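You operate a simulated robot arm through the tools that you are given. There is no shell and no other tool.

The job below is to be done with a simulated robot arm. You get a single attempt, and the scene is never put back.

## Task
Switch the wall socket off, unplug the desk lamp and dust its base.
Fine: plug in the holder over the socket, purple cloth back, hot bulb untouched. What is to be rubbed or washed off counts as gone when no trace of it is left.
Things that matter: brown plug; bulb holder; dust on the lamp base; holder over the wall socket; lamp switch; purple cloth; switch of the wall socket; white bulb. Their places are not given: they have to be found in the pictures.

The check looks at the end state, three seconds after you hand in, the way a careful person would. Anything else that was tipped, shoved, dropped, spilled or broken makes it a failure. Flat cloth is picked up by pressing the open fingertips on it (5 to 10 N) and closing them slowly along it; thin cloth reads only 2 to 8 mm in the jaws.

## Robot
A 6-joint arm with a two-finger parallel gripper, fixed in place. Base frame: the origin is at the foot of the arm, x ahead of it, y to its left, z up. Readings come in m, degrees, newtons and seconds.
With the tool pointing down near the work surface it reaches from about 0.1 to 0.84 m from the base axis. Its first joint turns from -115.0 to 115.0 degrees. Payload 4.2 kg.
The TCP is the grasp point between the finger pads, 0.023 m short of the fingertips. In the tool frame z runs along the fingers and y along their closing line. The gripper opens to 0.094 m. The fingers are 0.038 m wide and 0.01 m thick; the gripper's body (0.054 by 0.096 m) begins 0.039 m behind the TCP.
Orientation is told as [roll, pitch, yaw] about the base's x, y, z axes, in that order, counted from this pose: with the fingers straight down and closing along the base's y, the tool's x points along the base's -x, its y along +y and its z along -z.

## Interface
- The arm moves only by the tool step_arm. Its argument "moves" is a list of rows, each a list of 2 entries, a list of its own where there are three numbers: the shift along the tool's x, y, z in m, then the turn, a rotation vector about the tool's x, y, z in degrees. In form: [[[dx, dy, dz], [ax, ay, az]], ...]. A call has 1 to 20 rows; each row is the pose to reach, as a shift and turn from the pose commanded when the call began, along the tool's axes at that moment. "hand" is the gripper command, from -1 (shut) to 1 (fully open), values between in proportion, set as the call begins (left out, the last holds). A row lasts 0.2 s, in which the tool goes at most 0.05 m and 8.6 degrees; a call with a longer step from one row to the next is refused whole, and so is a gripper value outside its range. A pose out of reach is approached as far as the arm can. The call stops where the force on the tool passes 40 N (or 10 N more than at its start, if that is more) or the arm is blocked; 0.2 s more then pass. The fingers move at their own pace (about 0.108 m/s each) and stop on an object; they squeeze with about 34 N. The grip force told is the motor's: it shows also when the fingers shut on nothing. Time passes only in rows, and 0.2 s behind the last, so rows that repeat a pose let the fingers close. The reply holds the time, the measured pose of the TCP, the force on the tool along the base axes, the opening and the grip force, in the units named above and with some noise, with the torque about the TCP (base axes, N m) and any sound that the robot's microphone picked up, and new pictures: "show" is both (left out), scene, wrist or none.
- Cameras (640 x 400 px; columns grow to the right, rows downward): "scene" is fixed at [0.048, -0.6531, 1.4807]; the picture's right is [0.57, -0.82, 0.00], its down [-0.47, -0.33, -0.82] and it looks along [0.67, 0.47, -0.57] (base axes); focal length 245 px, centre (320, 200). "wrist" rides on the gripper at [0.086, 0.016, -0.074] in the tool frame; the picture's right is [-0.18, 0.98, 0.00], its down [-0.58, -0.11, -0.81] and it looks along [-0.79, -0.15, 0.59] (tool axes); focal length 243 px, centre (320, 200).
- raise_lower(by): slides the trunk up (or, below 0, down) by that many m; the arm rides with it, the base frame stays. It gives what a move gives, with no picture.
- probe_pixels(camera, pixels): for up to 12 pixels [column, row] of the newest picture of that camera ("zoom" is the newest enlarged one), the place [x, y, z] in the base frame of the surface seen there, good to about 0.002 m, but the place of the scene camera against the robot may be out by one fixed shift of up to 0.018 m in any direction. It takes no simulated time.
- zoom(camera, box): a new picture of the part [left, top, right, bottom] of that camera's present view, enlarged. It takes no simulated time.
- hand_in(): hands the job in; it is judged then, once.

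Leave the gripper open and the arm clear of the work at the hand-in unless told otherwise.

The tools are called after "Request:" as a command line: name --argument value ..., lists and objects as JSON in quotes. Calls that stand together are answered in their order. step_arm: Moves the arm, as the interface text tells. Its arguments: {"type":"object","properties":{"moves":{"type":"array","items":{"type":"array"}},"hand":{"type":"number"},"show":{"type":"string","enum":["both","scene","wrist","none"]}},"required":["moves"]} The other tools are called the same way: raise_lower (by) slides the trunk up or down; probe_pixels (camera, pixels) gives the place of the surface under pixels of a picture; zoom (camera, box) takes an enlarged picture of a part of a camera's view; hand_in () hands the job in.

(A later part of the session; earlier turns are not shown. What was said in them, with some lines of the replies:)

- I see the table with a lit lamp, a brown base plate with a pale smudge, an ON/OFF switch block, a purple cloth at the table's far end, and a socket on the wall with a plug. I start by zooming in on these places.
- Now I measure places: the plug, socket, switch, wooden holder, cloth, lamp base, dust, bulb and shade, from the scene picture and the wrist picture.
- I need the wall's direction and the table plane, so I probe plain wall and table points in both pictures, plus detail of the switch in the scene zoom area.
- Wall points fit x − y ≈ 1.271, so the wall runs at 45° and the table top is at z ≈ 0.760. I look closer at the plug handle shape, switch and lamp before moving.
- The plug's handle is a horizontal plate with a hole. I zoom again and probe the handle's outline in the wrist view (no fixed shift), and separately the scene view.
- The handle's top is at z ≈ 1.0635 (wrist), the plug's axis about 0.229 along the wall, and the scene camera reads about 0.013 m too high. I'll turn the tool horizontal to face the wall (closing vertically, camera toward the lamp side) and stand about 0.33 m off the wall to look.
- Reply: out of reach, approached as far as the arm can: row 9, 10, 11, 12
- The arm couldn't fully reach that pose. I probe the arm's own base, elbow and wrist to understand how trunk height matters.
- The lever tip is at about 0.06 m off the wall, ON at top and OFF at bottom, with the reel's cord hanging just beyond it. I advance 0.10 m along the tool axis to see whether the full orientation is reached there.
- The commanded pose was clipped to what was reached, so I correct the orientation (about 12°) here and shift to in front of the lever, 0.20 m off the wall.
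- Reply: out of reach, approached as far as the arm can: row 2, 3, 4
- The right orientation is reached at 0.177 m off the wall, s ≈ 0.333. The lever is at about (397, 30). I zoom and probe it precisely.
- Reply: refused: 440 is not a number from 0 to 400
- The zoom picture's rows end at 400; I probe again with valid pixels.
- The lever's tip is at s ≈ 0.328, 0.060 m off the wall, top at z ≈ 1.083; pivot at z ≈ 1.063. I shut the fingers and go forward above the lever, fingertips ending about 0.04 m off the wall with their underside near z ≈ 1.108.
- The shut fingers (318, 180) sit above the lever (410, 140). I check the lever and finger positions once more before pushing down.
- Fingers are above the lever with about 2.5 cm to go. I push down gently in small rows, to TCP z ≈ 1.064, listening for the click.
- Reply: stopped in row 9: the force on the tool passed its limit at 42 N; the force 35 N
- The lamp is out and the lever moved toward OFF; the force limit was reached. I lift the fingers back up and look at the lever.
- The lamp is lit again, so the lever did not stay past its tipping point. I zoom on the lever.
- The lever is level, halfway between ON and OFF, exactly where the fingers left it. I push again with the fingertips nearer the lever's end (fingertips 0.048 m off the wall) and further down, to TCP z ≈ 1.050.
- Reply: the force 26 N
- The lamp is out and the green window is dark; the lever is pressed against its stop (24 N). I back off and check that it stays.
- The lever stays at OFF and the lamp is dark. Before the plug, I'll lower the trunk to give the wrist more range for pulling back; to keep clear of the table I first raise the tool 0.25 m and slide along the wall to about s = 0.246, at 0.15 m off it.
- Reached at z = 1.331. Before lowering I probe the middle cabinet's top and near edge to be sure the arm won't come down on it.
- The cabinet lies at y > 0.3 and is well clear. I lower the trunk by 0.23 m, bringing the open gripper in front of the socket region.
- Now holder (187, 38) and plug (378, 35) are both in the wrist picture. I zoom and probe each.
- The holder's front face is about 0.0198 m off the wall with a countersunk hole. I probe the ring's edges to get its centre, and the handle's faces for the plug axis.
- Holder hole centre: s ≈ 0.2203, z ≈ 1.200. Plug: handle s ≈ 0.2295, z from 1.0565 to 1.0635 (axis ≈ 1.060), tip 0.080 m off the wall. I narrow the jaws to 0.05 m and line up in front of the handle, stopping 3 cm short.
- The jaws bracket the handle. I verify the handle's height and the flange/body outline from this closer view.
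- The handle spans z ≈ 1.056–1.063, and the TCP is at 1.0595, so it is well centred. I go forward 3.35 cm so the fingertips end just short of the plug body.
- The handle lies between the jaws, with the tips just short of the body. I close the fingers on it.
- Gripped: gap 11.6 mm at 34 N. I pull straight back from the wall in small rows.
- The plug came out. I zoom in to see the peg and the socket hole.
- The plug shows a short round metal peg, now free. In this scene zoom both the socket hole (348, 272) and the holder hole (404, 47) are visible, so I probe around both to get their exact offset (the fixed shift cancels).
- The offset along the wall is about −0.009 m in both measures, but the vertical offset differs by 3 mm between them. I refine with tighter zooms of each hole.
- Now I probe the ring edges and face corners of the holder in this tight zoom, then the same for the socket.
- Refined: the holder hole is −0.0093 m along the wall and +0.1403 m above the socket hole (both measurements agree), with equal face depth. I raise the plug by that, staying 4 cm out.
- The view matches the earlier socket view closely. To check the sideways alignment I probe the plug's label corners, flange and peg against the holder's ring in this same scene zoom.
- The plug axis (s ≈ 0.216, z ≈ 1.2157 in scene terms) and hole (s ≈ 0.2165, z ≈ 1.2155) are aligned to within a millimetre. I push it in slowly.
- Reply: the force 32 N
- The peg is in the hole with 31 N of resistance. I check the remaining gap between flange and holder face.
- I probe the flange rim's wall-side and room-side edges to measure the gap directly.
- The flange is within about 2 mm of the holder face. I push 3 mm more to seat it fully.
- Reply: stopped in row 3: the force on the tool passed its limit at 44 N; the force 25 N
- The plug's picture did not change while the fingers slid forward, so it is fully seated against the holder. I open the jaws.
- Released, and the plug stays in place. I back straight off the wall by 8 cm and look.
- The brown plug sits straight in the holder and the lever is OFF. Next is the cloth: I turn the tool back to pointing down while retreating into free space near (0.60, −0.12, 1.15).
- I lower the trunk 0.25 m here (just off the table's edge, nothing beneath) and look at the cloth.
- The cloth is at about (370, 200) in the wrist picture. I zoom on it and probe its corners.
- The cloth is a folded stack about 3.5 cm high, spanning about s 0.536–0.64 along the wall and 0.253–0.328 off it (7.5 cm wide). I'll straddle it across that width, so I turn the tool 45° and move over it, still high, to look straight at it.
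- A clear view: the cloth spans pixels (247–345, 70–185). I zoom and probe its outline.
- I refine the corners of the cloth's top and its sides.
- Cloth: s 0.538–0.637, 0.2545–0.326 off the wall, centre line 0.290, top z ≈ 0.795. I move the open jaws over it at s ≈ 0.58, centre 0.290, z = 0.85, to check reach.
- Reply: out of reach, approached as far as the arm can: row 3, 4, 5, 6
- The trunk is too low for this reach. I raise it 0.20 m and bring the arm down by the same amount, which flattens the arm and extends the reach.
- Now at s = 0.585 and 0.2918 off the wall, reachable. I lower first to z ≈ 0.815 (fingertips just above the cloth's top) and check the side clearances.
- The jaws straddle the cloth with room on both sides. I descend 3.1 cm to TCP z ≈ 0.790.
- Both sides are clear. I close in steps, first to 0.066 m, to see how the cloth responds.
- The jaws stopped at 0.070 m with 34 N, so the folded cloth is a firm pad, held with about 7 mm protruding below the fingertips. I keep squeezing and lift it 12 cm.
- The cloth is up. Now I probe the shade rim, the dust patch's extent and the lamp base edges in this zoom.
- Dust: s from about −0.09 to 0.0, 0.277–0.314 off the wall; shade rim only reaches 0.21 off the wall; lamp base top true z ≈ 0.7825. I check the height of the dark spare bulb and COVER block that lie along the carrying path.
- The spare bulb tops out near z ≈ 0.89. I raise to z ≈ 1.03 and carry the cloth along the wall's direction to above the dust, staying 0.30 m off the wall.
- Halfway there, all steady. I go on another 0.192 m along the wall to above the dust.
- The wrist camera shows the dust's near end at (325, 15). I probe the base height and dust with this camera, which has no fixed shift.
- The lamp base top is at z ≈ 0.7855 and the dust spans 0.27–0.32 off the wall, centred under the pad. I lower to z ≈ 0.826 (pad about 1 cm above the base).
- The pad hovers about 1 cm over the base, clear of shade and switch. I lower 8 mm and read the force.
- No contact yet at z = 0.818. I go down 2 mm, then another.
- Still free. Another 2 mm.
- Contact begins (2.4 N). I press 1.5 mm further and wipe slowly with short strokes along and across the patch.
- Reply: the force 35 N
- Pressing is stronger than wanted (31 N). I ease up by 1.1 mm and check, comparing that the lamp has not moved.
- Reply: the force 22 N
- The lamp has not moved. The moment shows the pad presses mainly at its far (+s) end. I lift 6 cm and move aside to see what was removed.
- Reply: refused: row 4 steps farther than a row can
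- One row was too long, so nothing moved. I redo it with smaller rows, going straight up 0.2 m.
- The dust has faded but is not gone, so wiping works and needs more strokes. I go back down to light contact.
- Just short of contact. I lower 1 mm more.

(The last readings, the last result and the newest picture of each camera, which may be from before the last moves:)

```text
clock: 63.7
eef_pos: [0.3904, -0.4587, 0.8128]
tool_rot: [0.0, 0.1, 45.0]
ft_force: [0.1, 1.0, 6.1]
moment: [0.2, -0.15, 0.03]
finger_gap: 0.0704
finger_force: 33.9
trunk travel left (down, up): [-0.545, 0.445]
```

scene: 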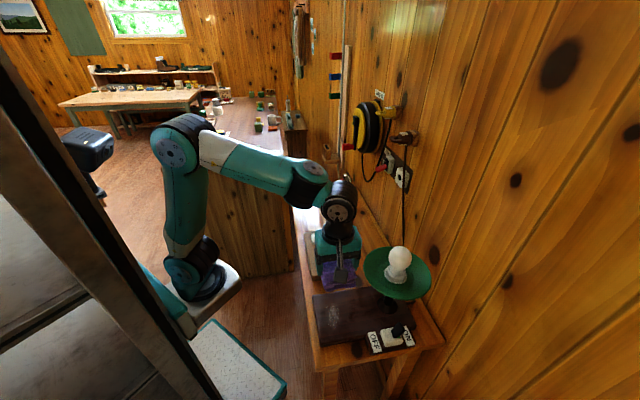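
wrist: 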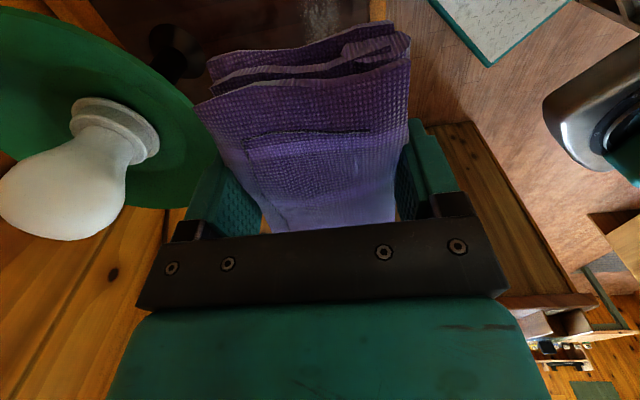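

Contact at 6 N. I press 0.4 mm more and make several slow strokes along the patch.

Request:
step_arm --moves '[[[0.012, 0, 0.0004], [0, 0, 0]], [[0.024, 0, 0.0004], [0, 0, 0]], [[0.012, 0, 0.0004], [0, 0, 0]], [[0, 0, 0.0004], [0, 0, 0]], [[-0.012, 0, 0.0004], [0, 0, 0]], [[-0.024, 0, 0.0004], [0, 0, 0]], [[-0.012, 0, 0.0004], [0, 0, 0]], [[0, 0, 0.0004], [0, 0, 0]], [[0.012, 0, 0.0004], [0, 0, 0]], [[0.024, 0, 0.0004], [0, 0, 0]], [[0.012, 0, 0.0004], [0, 0, 0]], [[0, 0, 0.0004], [0, 0, 0]], [[-0.012, 0, 0.0004], [0, 0, 0]], [[-0.024, 0, 0.0004], [0, 0, 0]], [[-0.012, 0, 0.0004], [0, 0, 0]], [[0, 0, 0.0004], [0, 0, 0]], [[0.012, 0, 0.0004], [0, 0, 0]], [[0.024, 0, 0.0004], [0, 0, 0]], [[0.012, 0, 0.0004], [0, 0, 0]], [[0, 0, 0.0004], [0, 0, 0]]]' --show "scene"

Request:
zoom --camera "scene" --box '[300, 235, 445, 365]'

```text
clock: 66.9
eef_pos: [0.4062, -0.4458, 0.8136]
tool_rot: [0.0, -0.4, 45.8]
ft_force: [2.6, 9.8, 20.5]
moment: [-0.5, 0.65, -0.26]
finger_gap: 0.0703
finger_force: 33.5
trunk travel left (down, up): [-0.545, 0.445]
stopped in row 15: the force on the tool passed its limit at 42 N (the readings are from after the stop); the commanded pose is now the measured one
```

scene: 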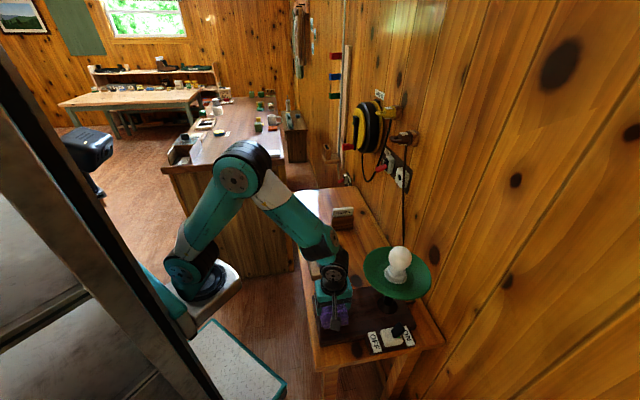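

```text
3.08 times, centred on (372, 300) of scene
```

zoom: 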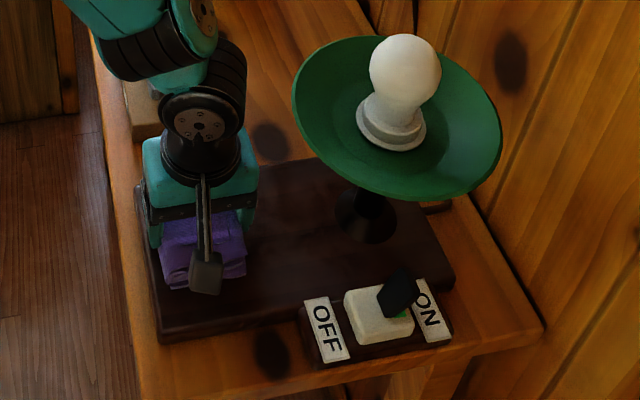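

The force limit stopped the strokes at 42 N; the lamp hasn't moved. I lift and inspect dust and pad.

Request:
step_arm --moves '[[[0, 0, -0.005], [0, 0, 0]], [[0, 0, -0.03], [0, 0, 0]], [[0, 0, -0.06], [0, 0, 0]], [[0, 0, -0.09], [0, 0, 0]], [[0, 0, -0.12], [0, 0, 0]], [[0, 0, -0.15], [0, 0, 0]], [[0, 0, -0.18], [0, 0, 0]], [[0, 0, -0.2], [0, 0, 0]], [[0, 0, -0.2], [0, 0, 0]]]' --show "both"

Request:
zoom --camera "scene" --box '[312, 285, 372, 345]'

Request:
zoom --camera "wrist" --box '[180, 0, 440, 240]'

Request:
zoom --camera "scene" --box '[305, 215, 375, 300]'

```text
clock: 68.9
eef_pos: [0.4052, -0.4491, 1.0121]
tool_rot: [0.1, -0.3, 45.5]
ft_force: [1.4, 0.8, -1.0]
moment: [0.02, -0.03, -0.03]
finger_gap: 0.0702
finger_force: 34.1
trunk travel left (down, up): [-0.545, 0.445]
```

scene: 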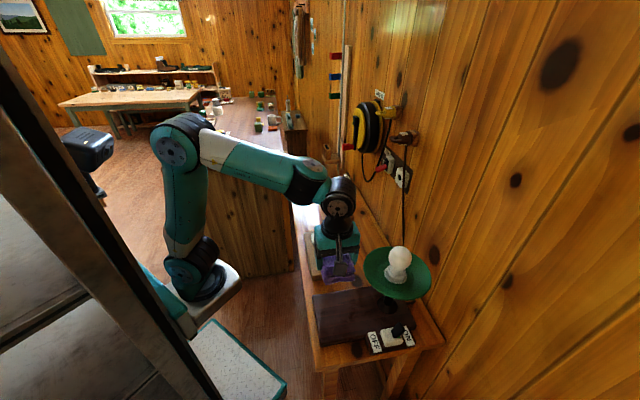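
wrist: 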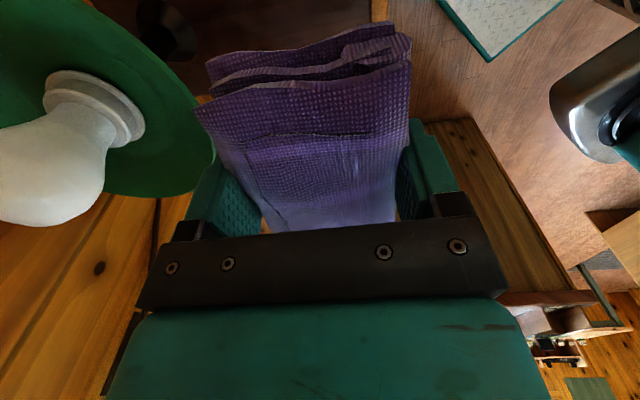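

```text
6.67 times, centred on (342, 315) of scene
```

zoom: 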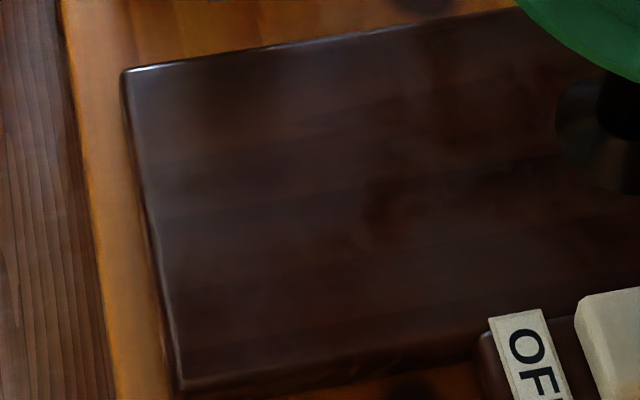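

```text
1.67 times, centred on (310, 120) of wrist
```

zoom: 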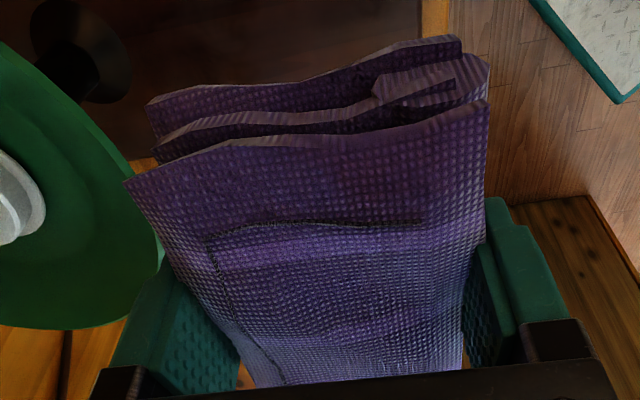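

```text
4.71 times, centred on (340, 258) of scene
```

zoom: 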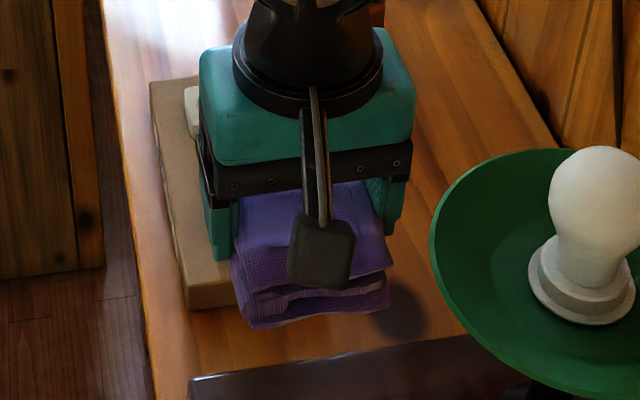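

The dust looks gone. I magnify the spot where it was to check for traces.

Request:
zoom --camera "scene" --box '[325, 298, 350, 335]'

Request:
zoom --camera "wrist" --box '[200, 0, 400, 60]'

```text
10.81 times, centred on (338, 316) of scene
```

zoom: 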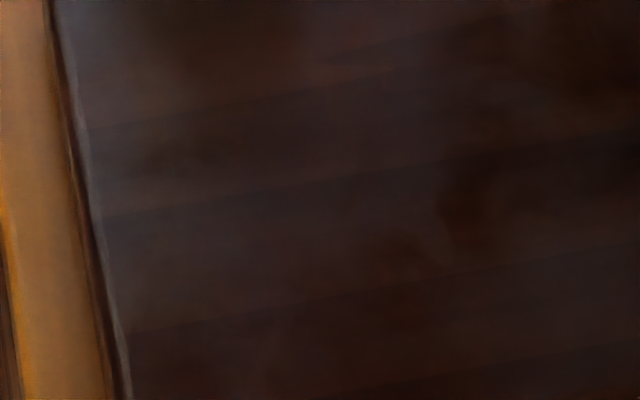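

```text
3.20 times, centred on (300, 30) of wrist
```

zoom: 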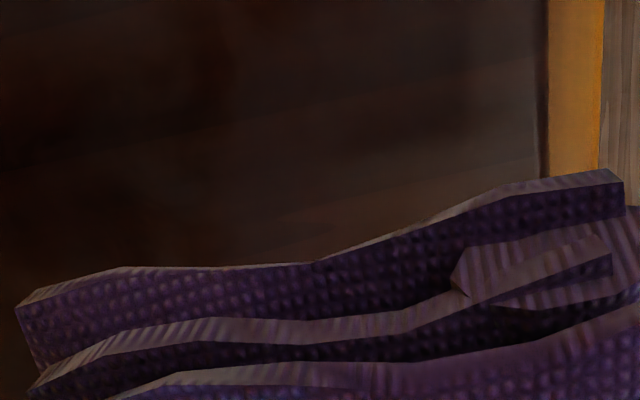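

No trace is visible and the base has not moved. For certainty I'll make one more light pass, stroking across (along the closing line, where the pad can't rock). First I re-level the tool and re-centre over the spot.

Request:
step_arm --moves '[[[0.008, 0.003, 0.02], [0.05, 0.15, 0.25]], [[0.017, 0.0054, 0.05], [0.1, 0.3, 0.5]], [[0.017, 0.0054, 0.08], [0.1, 0.3, 0.5]], [[0.017, 0.0054, 0.11], [0.1, 0.3, 0.5]], [[0.017, 0.0054, 0.14], [0.1, 0.3, 0.5]], [[0.017, 0.0054, 0.165], [0.1, 0.3, 0.5]], [[0.017, 0.0054, 0.185], [0.1, 0.3, 0.5]], [[0.017, 0.0054, 0.194], [0.1, 0.3, 0.5]], [[0.017, 0.0054, 0.194], [0.1, 0.3, 0.5]]]' --show "none"

```text
clock: 70.9
eef_pos: [0.3914, -0.4554, 0.8168]
tool_rot: [0.0, 0.0, 45.0]
ft_force: [0.1, 0.0, -0.2]
moment: [-0.05, -0.05, 0.03]
finger_gap: 0.0702
finger_force: 33.9
trunk travel left (down, up): [-0.545, 0.445]
```

Level again at z = 0.8168, no contact. I lower 2.5 mm in fine rows.

Request:
step_arm --moves '[[[0, 0, 0.001], [0, 0, 0]], [[0, 0, 0.0018], [0, 0, 0]], [[0, 0, 0.0025], [0, 0, 0]]]' --show "none"

```text
clock: 71.7
eef_pos: [0.3902, -0.4555, 0.8161]
tool_rot: [0.1, -0.2, 45.1]
ft_force: [-0.4, -0.7, -1.3]
moment: [-0.03, 0.01, -0.03]
finger_gap: 0.0703
finger_force: 33.7
trunk travel left (down, up): [-0.545, 0.445]
```

Still free. Another 1.2 mm.

Request:
step_arm --moves '[[[0, 0, 0.0006], [0, 0, 0]], [[0, 0, 0.0012], [0, 0, 0]]]' --show "none"

```text
clock: 72.3
eef_pos: [0.3902, -0.455, 0.8141]
tool_rot: [0.1, 0.0, 45.1]
ft_force: [0.4, -0.3, 0.0]
moment: [-0.03, 0.03, 0.02]
finger_gap: 0.0705
finger_force: 33.9
trunk travel left (down, up): [-0.545, 0.445]
```

Another 0.8 mm.

Request:
step_arm --moves '[[[0, 0, 0.0005], [0, 0, 0]], [[0, 0, 0.0008], [0, 0, 0]]]' --show "none"

```text
clock: 72.9
eef_pos: [0.3906, -0.4561, 0.8155]
tool_rot: [0.0, 0.0, 45.1]
ft_force: [1.7, -1.4, 8.6]
moment: [0.51, -0.24, -0.1]
finger_gap: 0.0701
finger_force: 33.9
trunk travel left (down, up): [-0.545, 0.445]
```

8.6 N. I stroke lightly across the patch.

Request:
step_arm --moves '[[[0, 0.006, 0], [0, 0, 0]], [[0, 0.012, 0], [0, 0, 0]], [[0, 0.006, 0], [0, 0, 0]], [[0, 0, 0], [0, 0, 0]], [[0, -0.006, 0], [0, 0, 0]], [[0, -0.012, 0], [0, 0, 0]], [[0, -0.006, 0], [0, 0, 0]], [[0, 0, 0], [0, 0, 0]], [[0, 0.006, 0], [0, 0, 0]], [[0, 0.012, 0], [0, 0, 0]], [[0, 0.006, 0], [0, 0, 0]], [[0, 0, 0], [0, 0, 0]]]' --show "none"

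```text
clock: 75.5
eef_pos: [0.3907, -0.4541, 0.8134]
tool_rot: [0.0, -0.1, 45.1]
ft_force: [-0.4, 0.9, -0.6]
moment: [0.02, 0.01, 0.0]
finger_gap: 0.0707
finger_force: 33.9
trunk travel left (down, up): [-0.545, 0.445]
```

The pad settled and lost contact. I press 0.8 mm more and repeat the strokes, with small ones along the wall direction too.

Request:
step_arm --moves '[[[0, 0, 0.0008], [0, 0, 0]], [[0, 0.006, 0.0008], [0, 0, 0]], [[0, 0.012, 0.0008], [0, 0, 0]], [[0, 0.006, 0.0008], [0, 0, 0]], [[0, 0, 0.0008], [0, 0, 0]], [[0, -0.006, 0.0008], [0, 0, 0]], [[0, -0.012, 0.0008], [0, 0, 0]], [[0, -0.006, 0.0008], [0, 0, 0]], [[0, 0, 0.0008], [0, 0, 0]], [[0.008, 0, 0.0008], [0, 0, 0]], [[0.016, 0, 0.0008], [0, 0, 0]], [[0.008, 0, 0.0008], [0, 0, 0]], [[0, 0, 0.0008], [0, 0, 0]]]' --show "none"

```text
clock: 78.3
eef_pos: [0.3888, -0.4547, 0.8135]
tool_rot: [-0.1, 0.0, 45.0]
ft_force: [-4.5, -4.5, 12.8]
moment: [0.33, 0.01, 0.12]
finger_gap: 0.0703
finger_force: 34.5
trunk travel left (down, up): [-0.545, 0.445]
```

Steady light contact (13 N). I lift straight up and look at the base again.

Request:
step_arm --moves '[[[0, 0, -0.005], [0, 0, 0]], [[0, 0, -0.03], [0, 0, 0]], [[0, 0, -0.06], [0, 0, 0]], [[0, 0, -0.09], [0, 0, 0]], [[0, 0, -0.12], [0, 0, 0]], [[0, 0, -0.15], [0, 0, 0]], [[0, 0, -0.18], [0, 0, 0]], [[0, 0, -0.21], [0, 0, 0]], [[0, 0, -0.215], [0, 0, 0]]]' --show "both"

Request:
zoom --camera "scene" --box '[312, 285, 372, 345]'

Request:
zoom --camera "scene" --box '[300, 235, 445, 365]'

Request:
zoom --camera "wrist" --box '[180, 0, 440, 240]'

```text
clock: 80.3
eef_pos: [0.3904, -0.4545, 1.0287]
tool_rot: [0.0, -0.1, 45.1]
ft_force: [0.6, 0.6, 0.0]
moment: [0.0, 0.02, -0.02]
finger_gap: 0.0705
finger_force: 34.6
trunk travel left (down, up): [-0.545, 0.445]
```

scene: 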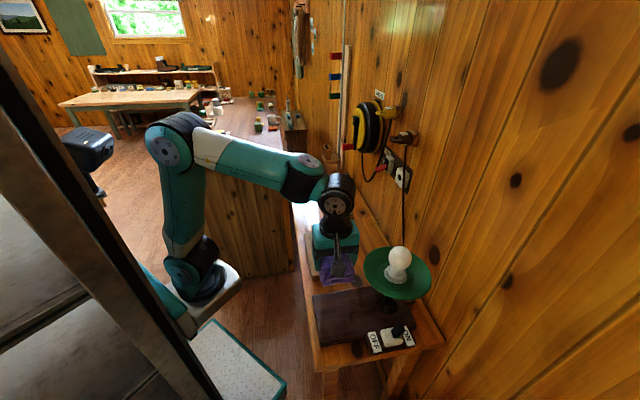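
wrist: 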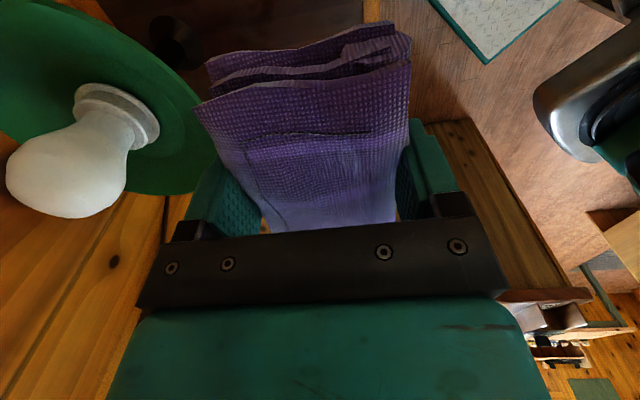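

```text
6.67 times, centred on (342, 315) of scene
```

zoom: 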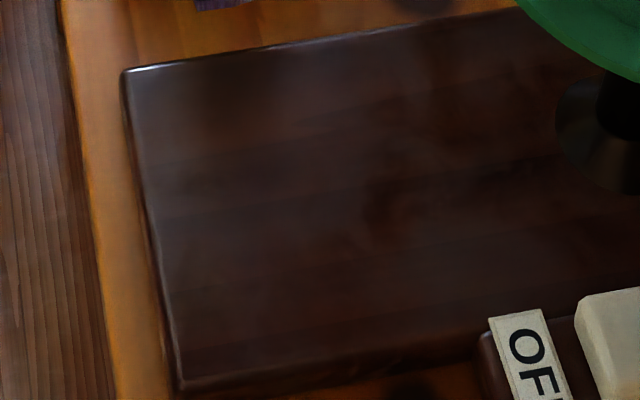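

```text
3.08 times, centred on (372, 300) of scene
```

zoom: 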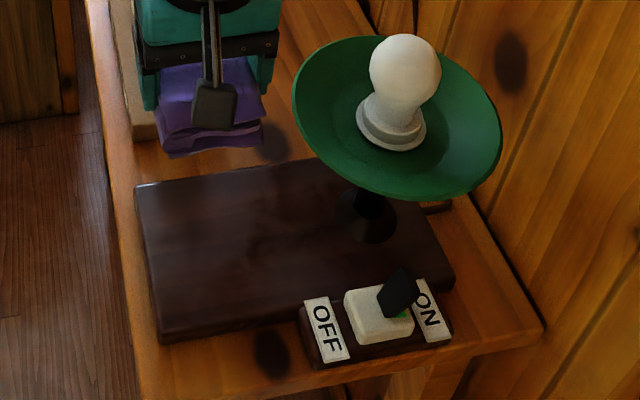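

```text
1.67 times, centred on (310, 120) of wrist
```

zoom: 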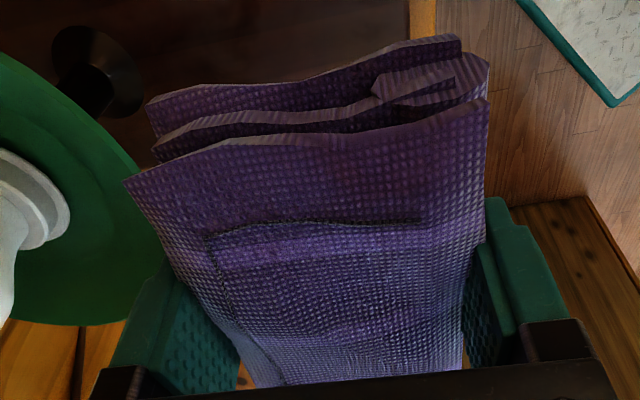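

The base is clean and the lamp is where it was. I carry the cloth back along the same path at z ≈ 1.03.

Request:
step_arm --moves '[[[-0.03, 0, 0], [0, 0, 0]], [[-0.07, 0, 0], [0, 0, 0]], [[-0.11, 0, 0], [0, 0, 0]], [[-0.15, 0, 0], [0, 0, 0]], [[-0.19, 0, 0], [0, 0, 0]], [[-0.23, 0, 0], [0, 0, 0]], [[-0.27, -0.002, 0], [0, 0, 0]], [[-0.31, -0.004, 0], [0, 0, 0]], [[-0.35, -0.006, 0], [0, 0, 0]], [[-0.39, -0.008, 0], [0, 0, 0]], [[-0.43, -0.01, 0], [0, 0, 0]], [[-0.47, -0.0118, 0], [0, 0, 0]], [[-0.51, -0.0118, 0], [0, 0, 0]], [[-0.55, -0.0118, 0], [0, 0, 0]], [[-0.59, -0.0118, 0], [0, 0, 0]], [[-0.62, -0.0118, 0], [0, 0, 0]], [[-0.63, -0.0118, 0], [0, 0, 0]], [[-0.63, -0.0118, 0], [0, 0, 0]]]' --show "both"

```text
clock: 84.1
eef_pos: [0.8368, -0.0199, 1.0256]
tool_rot: [0.0, 0.0, 45.1]
ft_force: [-0.7, -0.2, 0.2]
moment: [-0.02, 0.04, -0.03]
finger_gap: 0.0701
finger_force: 33.8
out of reach, approached as far as the arm can: row 17, 18
trunk travel left (down, up): [-0.545, 0.445]
```

scene: 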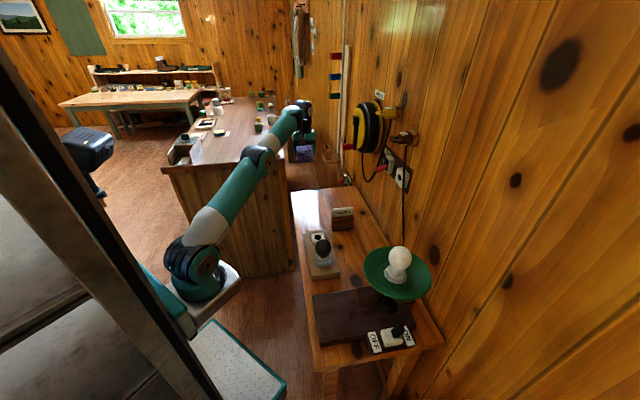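
wrist: 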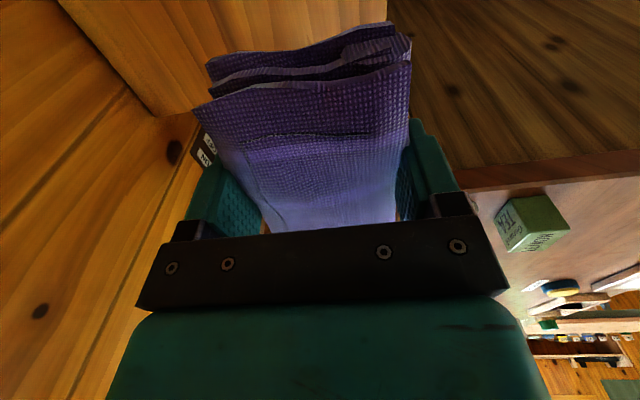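

Slightly short at this height; lower down it was reachable. I descend to z ≈ 0.88 and correct to s = 0.585, 0.2895 off the wall.

Request:
step_arm --moves '[[[0, 0, 0.03], [0, 0, 0]], [[0, 0, 0.06], [0, 0, 0]], [[0, -0.001, 0.09], [0, 0, 0]], [[-0.003, -0.002, 0.12], [0, 0, 0]], [[-0.0072, -0.0035, 0.145], [0, 0, 0]], [[-0.0072, -0.0035, 0.145], [0, 0, 0]]]' --show "wrist"

```text
clock: 85.5
eef_pos: [0.8434, -0.0158, 0.8824]
tool_rot: [0.0, -0.1, 45.1]
ft_force: [-0.6, -0.2, -0.2]
moment: [0.04, 0.01, 0.02]
finger_gap: 0.0705
finger_force: 34.1
trunk travel left (down, up): [-0.545, 0.445]
```

wrist: 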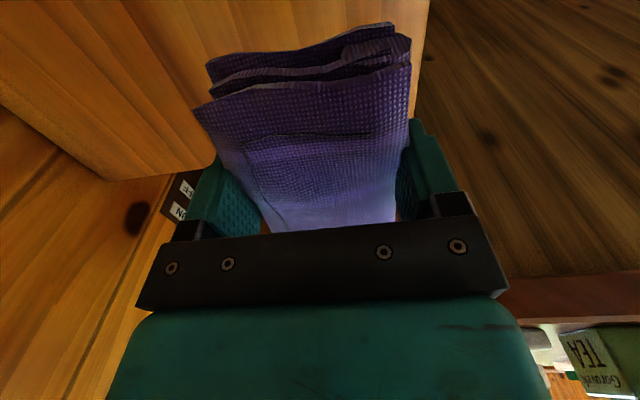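

On target. I lower to z ≈ 0.795, then finely until touch.

Request:
step_arm --moves '[[[0, -0.0015, 0.025], [0, 0, 0]], [[0, -0.0015, 0.05], [0, 0, 0]], [[0, -0.0015, 0.07], [0, 0, 0]], [[0, -0.0015, 0.082], [0, 0, 0]], [[0, -0.0015, 0.087], [0, 0, 0]], [[0, -0.0015, 0.087], [0, 0, 0]]]' --show "wrist"

```text
clock: 86.9
eef_pos: [0.8448, -0.0157, 0.7948]
tool_rot: [0.1, -0.1, 45.1]
ft_force: [-0.4, -0.9, -0.6]
moment: [0.03, 0.03, 0.01]
finger_gap: 0.0703
finger_force: 33.8
trunk travel left (down, up): [-0.545, 0.445]
```

wrist: 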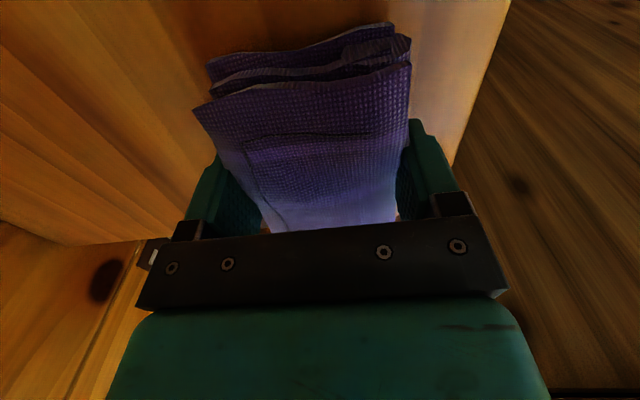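

No contact yet at 0.795. I lower 4 mm in small rows.

Request:
step_arm --moves '[[[0, 0, 0.0015], [0, 0, 0]], [[0, 0, 0.003], [0, 0, 0]], [[0, 0, 0.004], [0, 0, 0]]]' --show "none"

```text
clock: 87.7
eef_pos: [0.8449, -0.0166, 0.7901]
tool_rot: [0.1, -0.1, 45.1]
ft_force: [-0.3, -1.4, -0.8]
moment: [-0.03, -0.03, -0.03]
finger_gap: 0.0703
finger_force: 34.3
trunk travel left (down, up): [-0.545, 0.445]
```

Still free; 1.5 mm more.

Request:
step_arm --moves '[[[0, 0, 0.0008], [0, 0, 0]], [[0, 0, 0.0015], [0, 0, 0]]]' --show "none"

```text
clock: 88.3
eef_pos: [0.8434, -0.0164, 0.7883]
tool_rot: [0.0, -0.1, 45.1]
ft_force: [-1.7, -1.0, 4.2]
moment: [-0.07, 0.22, -0.06]
finger_gap: 0.0704
finger_force: 33.9
trunk travel left (down, up): [-0.545, 0.445]
```

The pad touches the table (4 N). I open the jaws fully.

Request:
step_arm --moves '[[[0, 0, 0], [0, 0, 0]], [[0, 0, 0], [0, 0, 0]], [[0, 0, 0], [0, 0, 0]]]' --hand 1 --show "wrist"

Request:
zoom --camera "wrist" --box '[150, 0, 520, 240]'

```text
clock: 89.1
eef_pos: [0.8443, -0.0168, 0.7892]
tool_rot: [0.0, -0.2, 45.0]
ft_force: [0.2, 0.5, 0.8]
moment: [-0.02, 0.01, 0.01]
finger_gap: 0.0937
finger_force: 0.1
trunk travel left (down, up): [-0.545, 0.445]
```

wrist: 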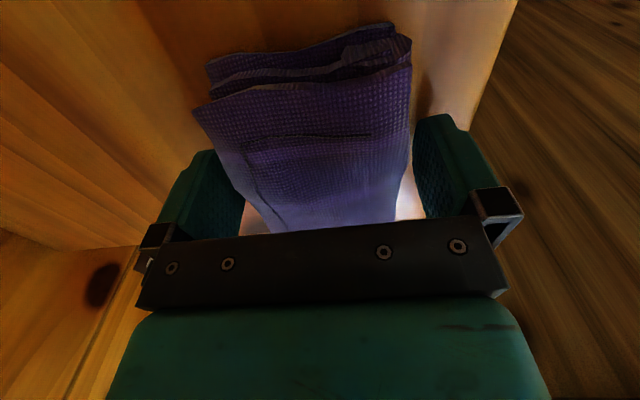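

```text
1.67 times, centred on (335, 120) of wrist
```

zoom: 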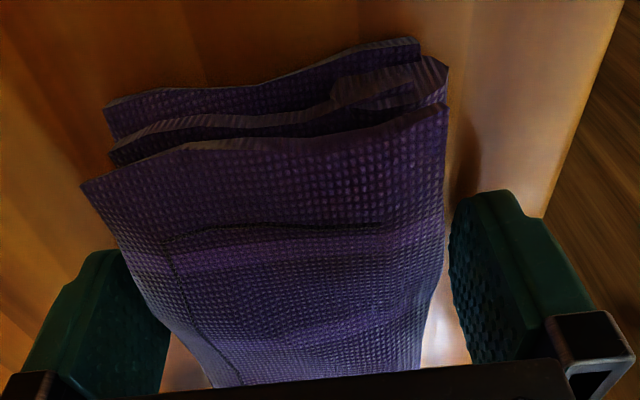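

The cloth lies as before the pick (corner pixels differ by only a few). I raise the open gripper straight up 0.1 m.

Request:
step_arm --moves '[[[0, 0, -0.01], [0, 0, 0]], [[0, 0, -0.025], [0, 0, 0]], [[0, 0, -0.045], [0, 0, 0]], [[0, 0, -0.075], [0, 0, 0]], [[0, 0, -0.1], [0, 0, 0]], [[0, 0, -0.1], [0, 0, 0]]]' --show "both"

Request:
zoom --camera "wrist" --box '[200, 0, 440, 200]'

Request:
probe_pixels --camera "wrist" --pixels '[[240, 42], [375, 10], [378, 150], [290, 165], [310, 100], [400, 100]]'

```text
clock: 90.5
eef_pos: [0.846, -0.0155, 0.8883]
tool_rot: [0.0, -0.1, 45.0]
ft_force: [-0.1, -0.4, -0.4]
moment: [-0.03, 0.02, 0.03]
finger_gap: 0.0939
finger_force: 0.0
trunk travel left (down, up): [-0.545, 0.445]
```

scene: 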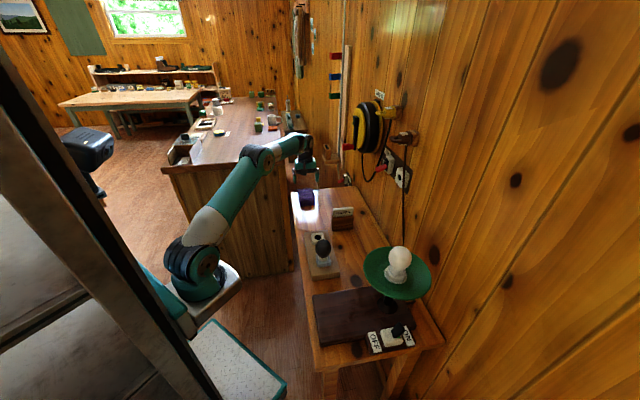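
wrist: 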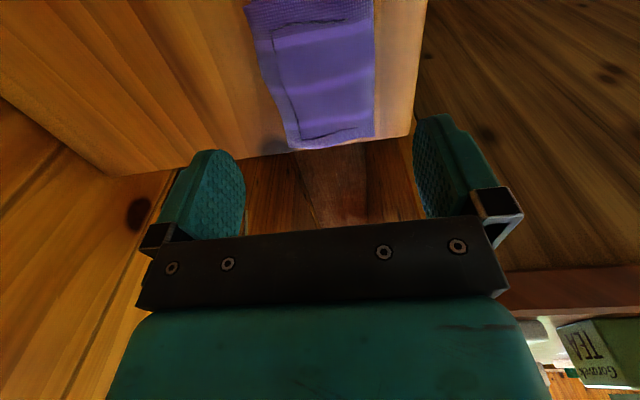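

```text
2.00 times, centred on (320, 100) of wrist
```

zoom: 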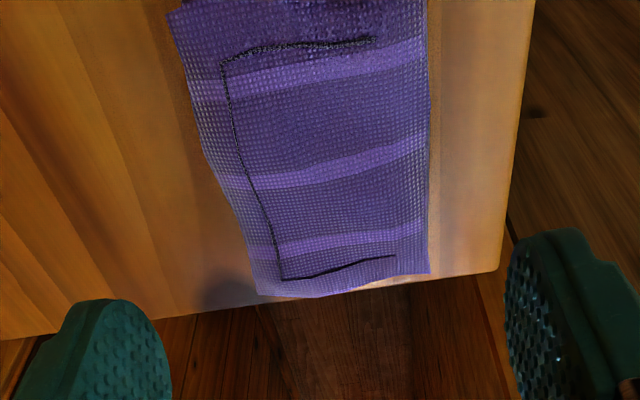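

```text
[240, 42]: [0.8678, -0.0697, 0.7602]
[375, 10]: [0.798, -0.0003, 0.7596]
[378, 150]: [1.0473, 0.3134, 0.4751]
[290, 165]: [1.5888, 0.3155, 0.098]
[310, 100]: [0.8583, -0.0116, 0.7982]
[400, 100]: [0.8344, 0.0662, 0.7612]
```

The cloth is back in place. I retreat the open gripper up and back to clear space, then verify everything.

Request:
step_arm --moves '[[[0.005, 0.004, -0.03], [0, 0, 0]], [[0.03, 0.024, -0.055], [0, 0, 0]], [[0.055, 0.044, -0.08], [0, 0, 0]], [[0.08, 0.064, -0.105], [0, 0, 0]], [[0.105, 0.084, -0.13], [0, 0, 0]], [[0.13, 0.104, -0.155], [0, 0, 0]], [[0.155, 0.124, -0.18], [0, 0, 0]], [[0.18, 0.144, -0.2], [0, 0, 0]], [[0.198, 0.1556, -0.22], [0, 0, 0]], [[0.198, 0.1556, -0.22], [0, 0, 0]]]' --show "both"

Request:
zoom --camera "scene" --box '[290, 180, 330, 215]'

Request:
zoom --camera "scene" --box '[280, 170, 460, 380]'

Request:
zoom --camera "scene" --box '[320, 80, 440, 200]'

```text
clock: 92.7
eef_pos: [0.5951, -0.045, 1.107]
tool_rot: [0.0, -0.1, 45.2]
ft_force: [0.2, -0.2, -0.1]
moment: [0.06, 0.02, 0.03]
finger_gap: 0.0938
finger_force: 0.2
trunk travel left (down, up): [-0.545, 0.445]
```

scene: 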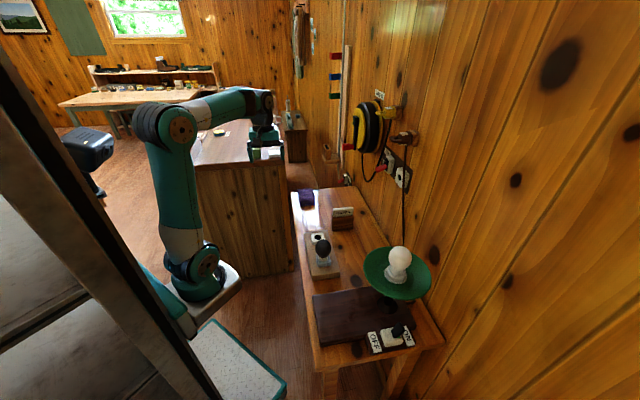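
wrist: 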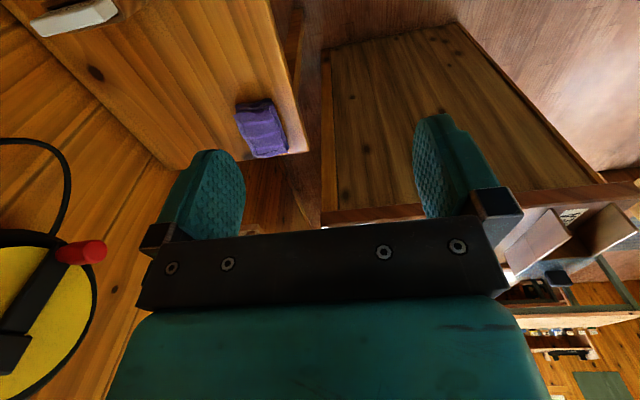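

```text
11.43 times, centred on (310, 198) of scene
```

zoom: 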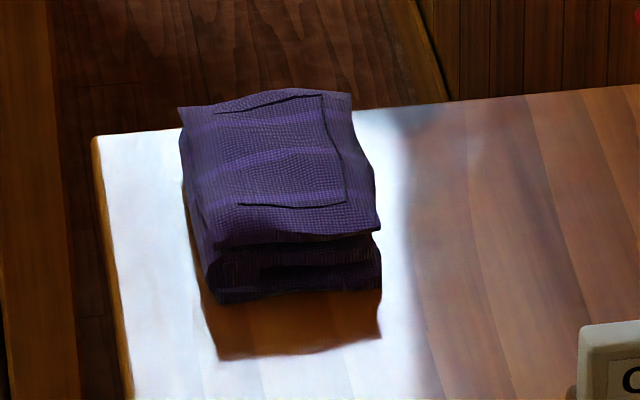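

```text
1.90 times, centred on (370, 275) of scene
```

zoom: 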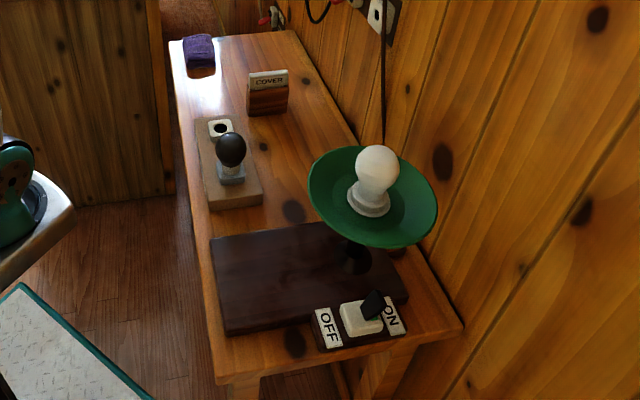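

```text
3.33 times, centred on (380, 140) of scene
```

zoom: 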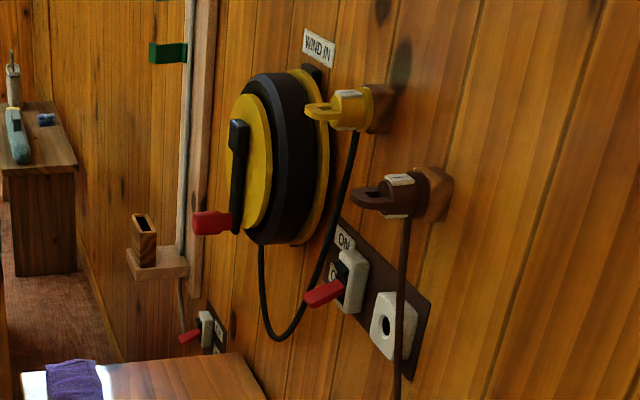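

The cloth is back within about 1 mm, the base is clean and unmoved, the lever is at OFF and the plug is in the holder. One last close look at plug seating and the lamp base before handing in.

Request:
zoom --camera "scene" --box '[370, 100, 420, 155]'

Request:
zoom --camera "scene" --box '[312, 285, 372, 345]'

```text
7.27 times, centred on (395, 128) of scene
```

zoom: 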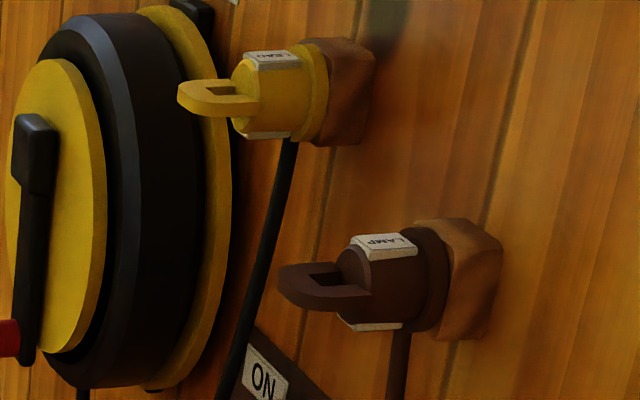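

```text
6.67 times, centred on (342, 315) of scene
```

zoom: 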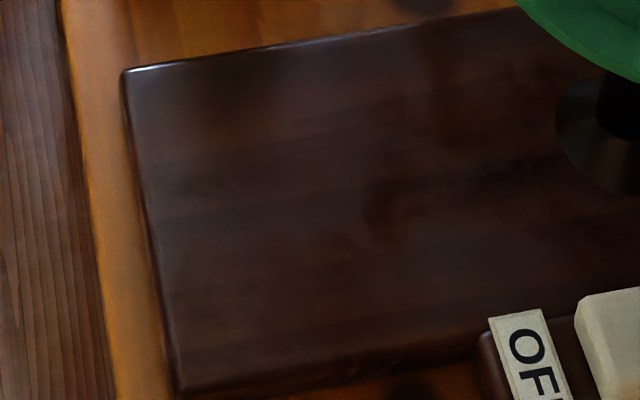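

The brown plug sits in its holder just like the yellow one in its own. The base is clean, and the gripper is open and clear. I hand in.

Request:
hand_in

```text
The job is handed in.
```

The job is done and handed in; the check's verdict has not been reported to me.

- **Wall socket:** its switch is at OFF and the lamp is dark. The first push left the lever halfway and the lamp came back on. A second push took it to its stop, and it stayed there.
- **Plug:** the brown plug is out of the socket and fully seated in the holder above it.
- **Lamp base:** no trace of dust is visible at close zoom. Wiping reached the 42 N force limit once, but the lamp did not move in the pictures.
- **Purple cloth:** it is back in its spot, within about 1 mm of where it lay.
- **Bulb:** it was not touched. The lamp's own switch is still at ON, since the task did not ask for it to change.

The arm ended clear of the work with the gripper open, and I saw nothing else moved.
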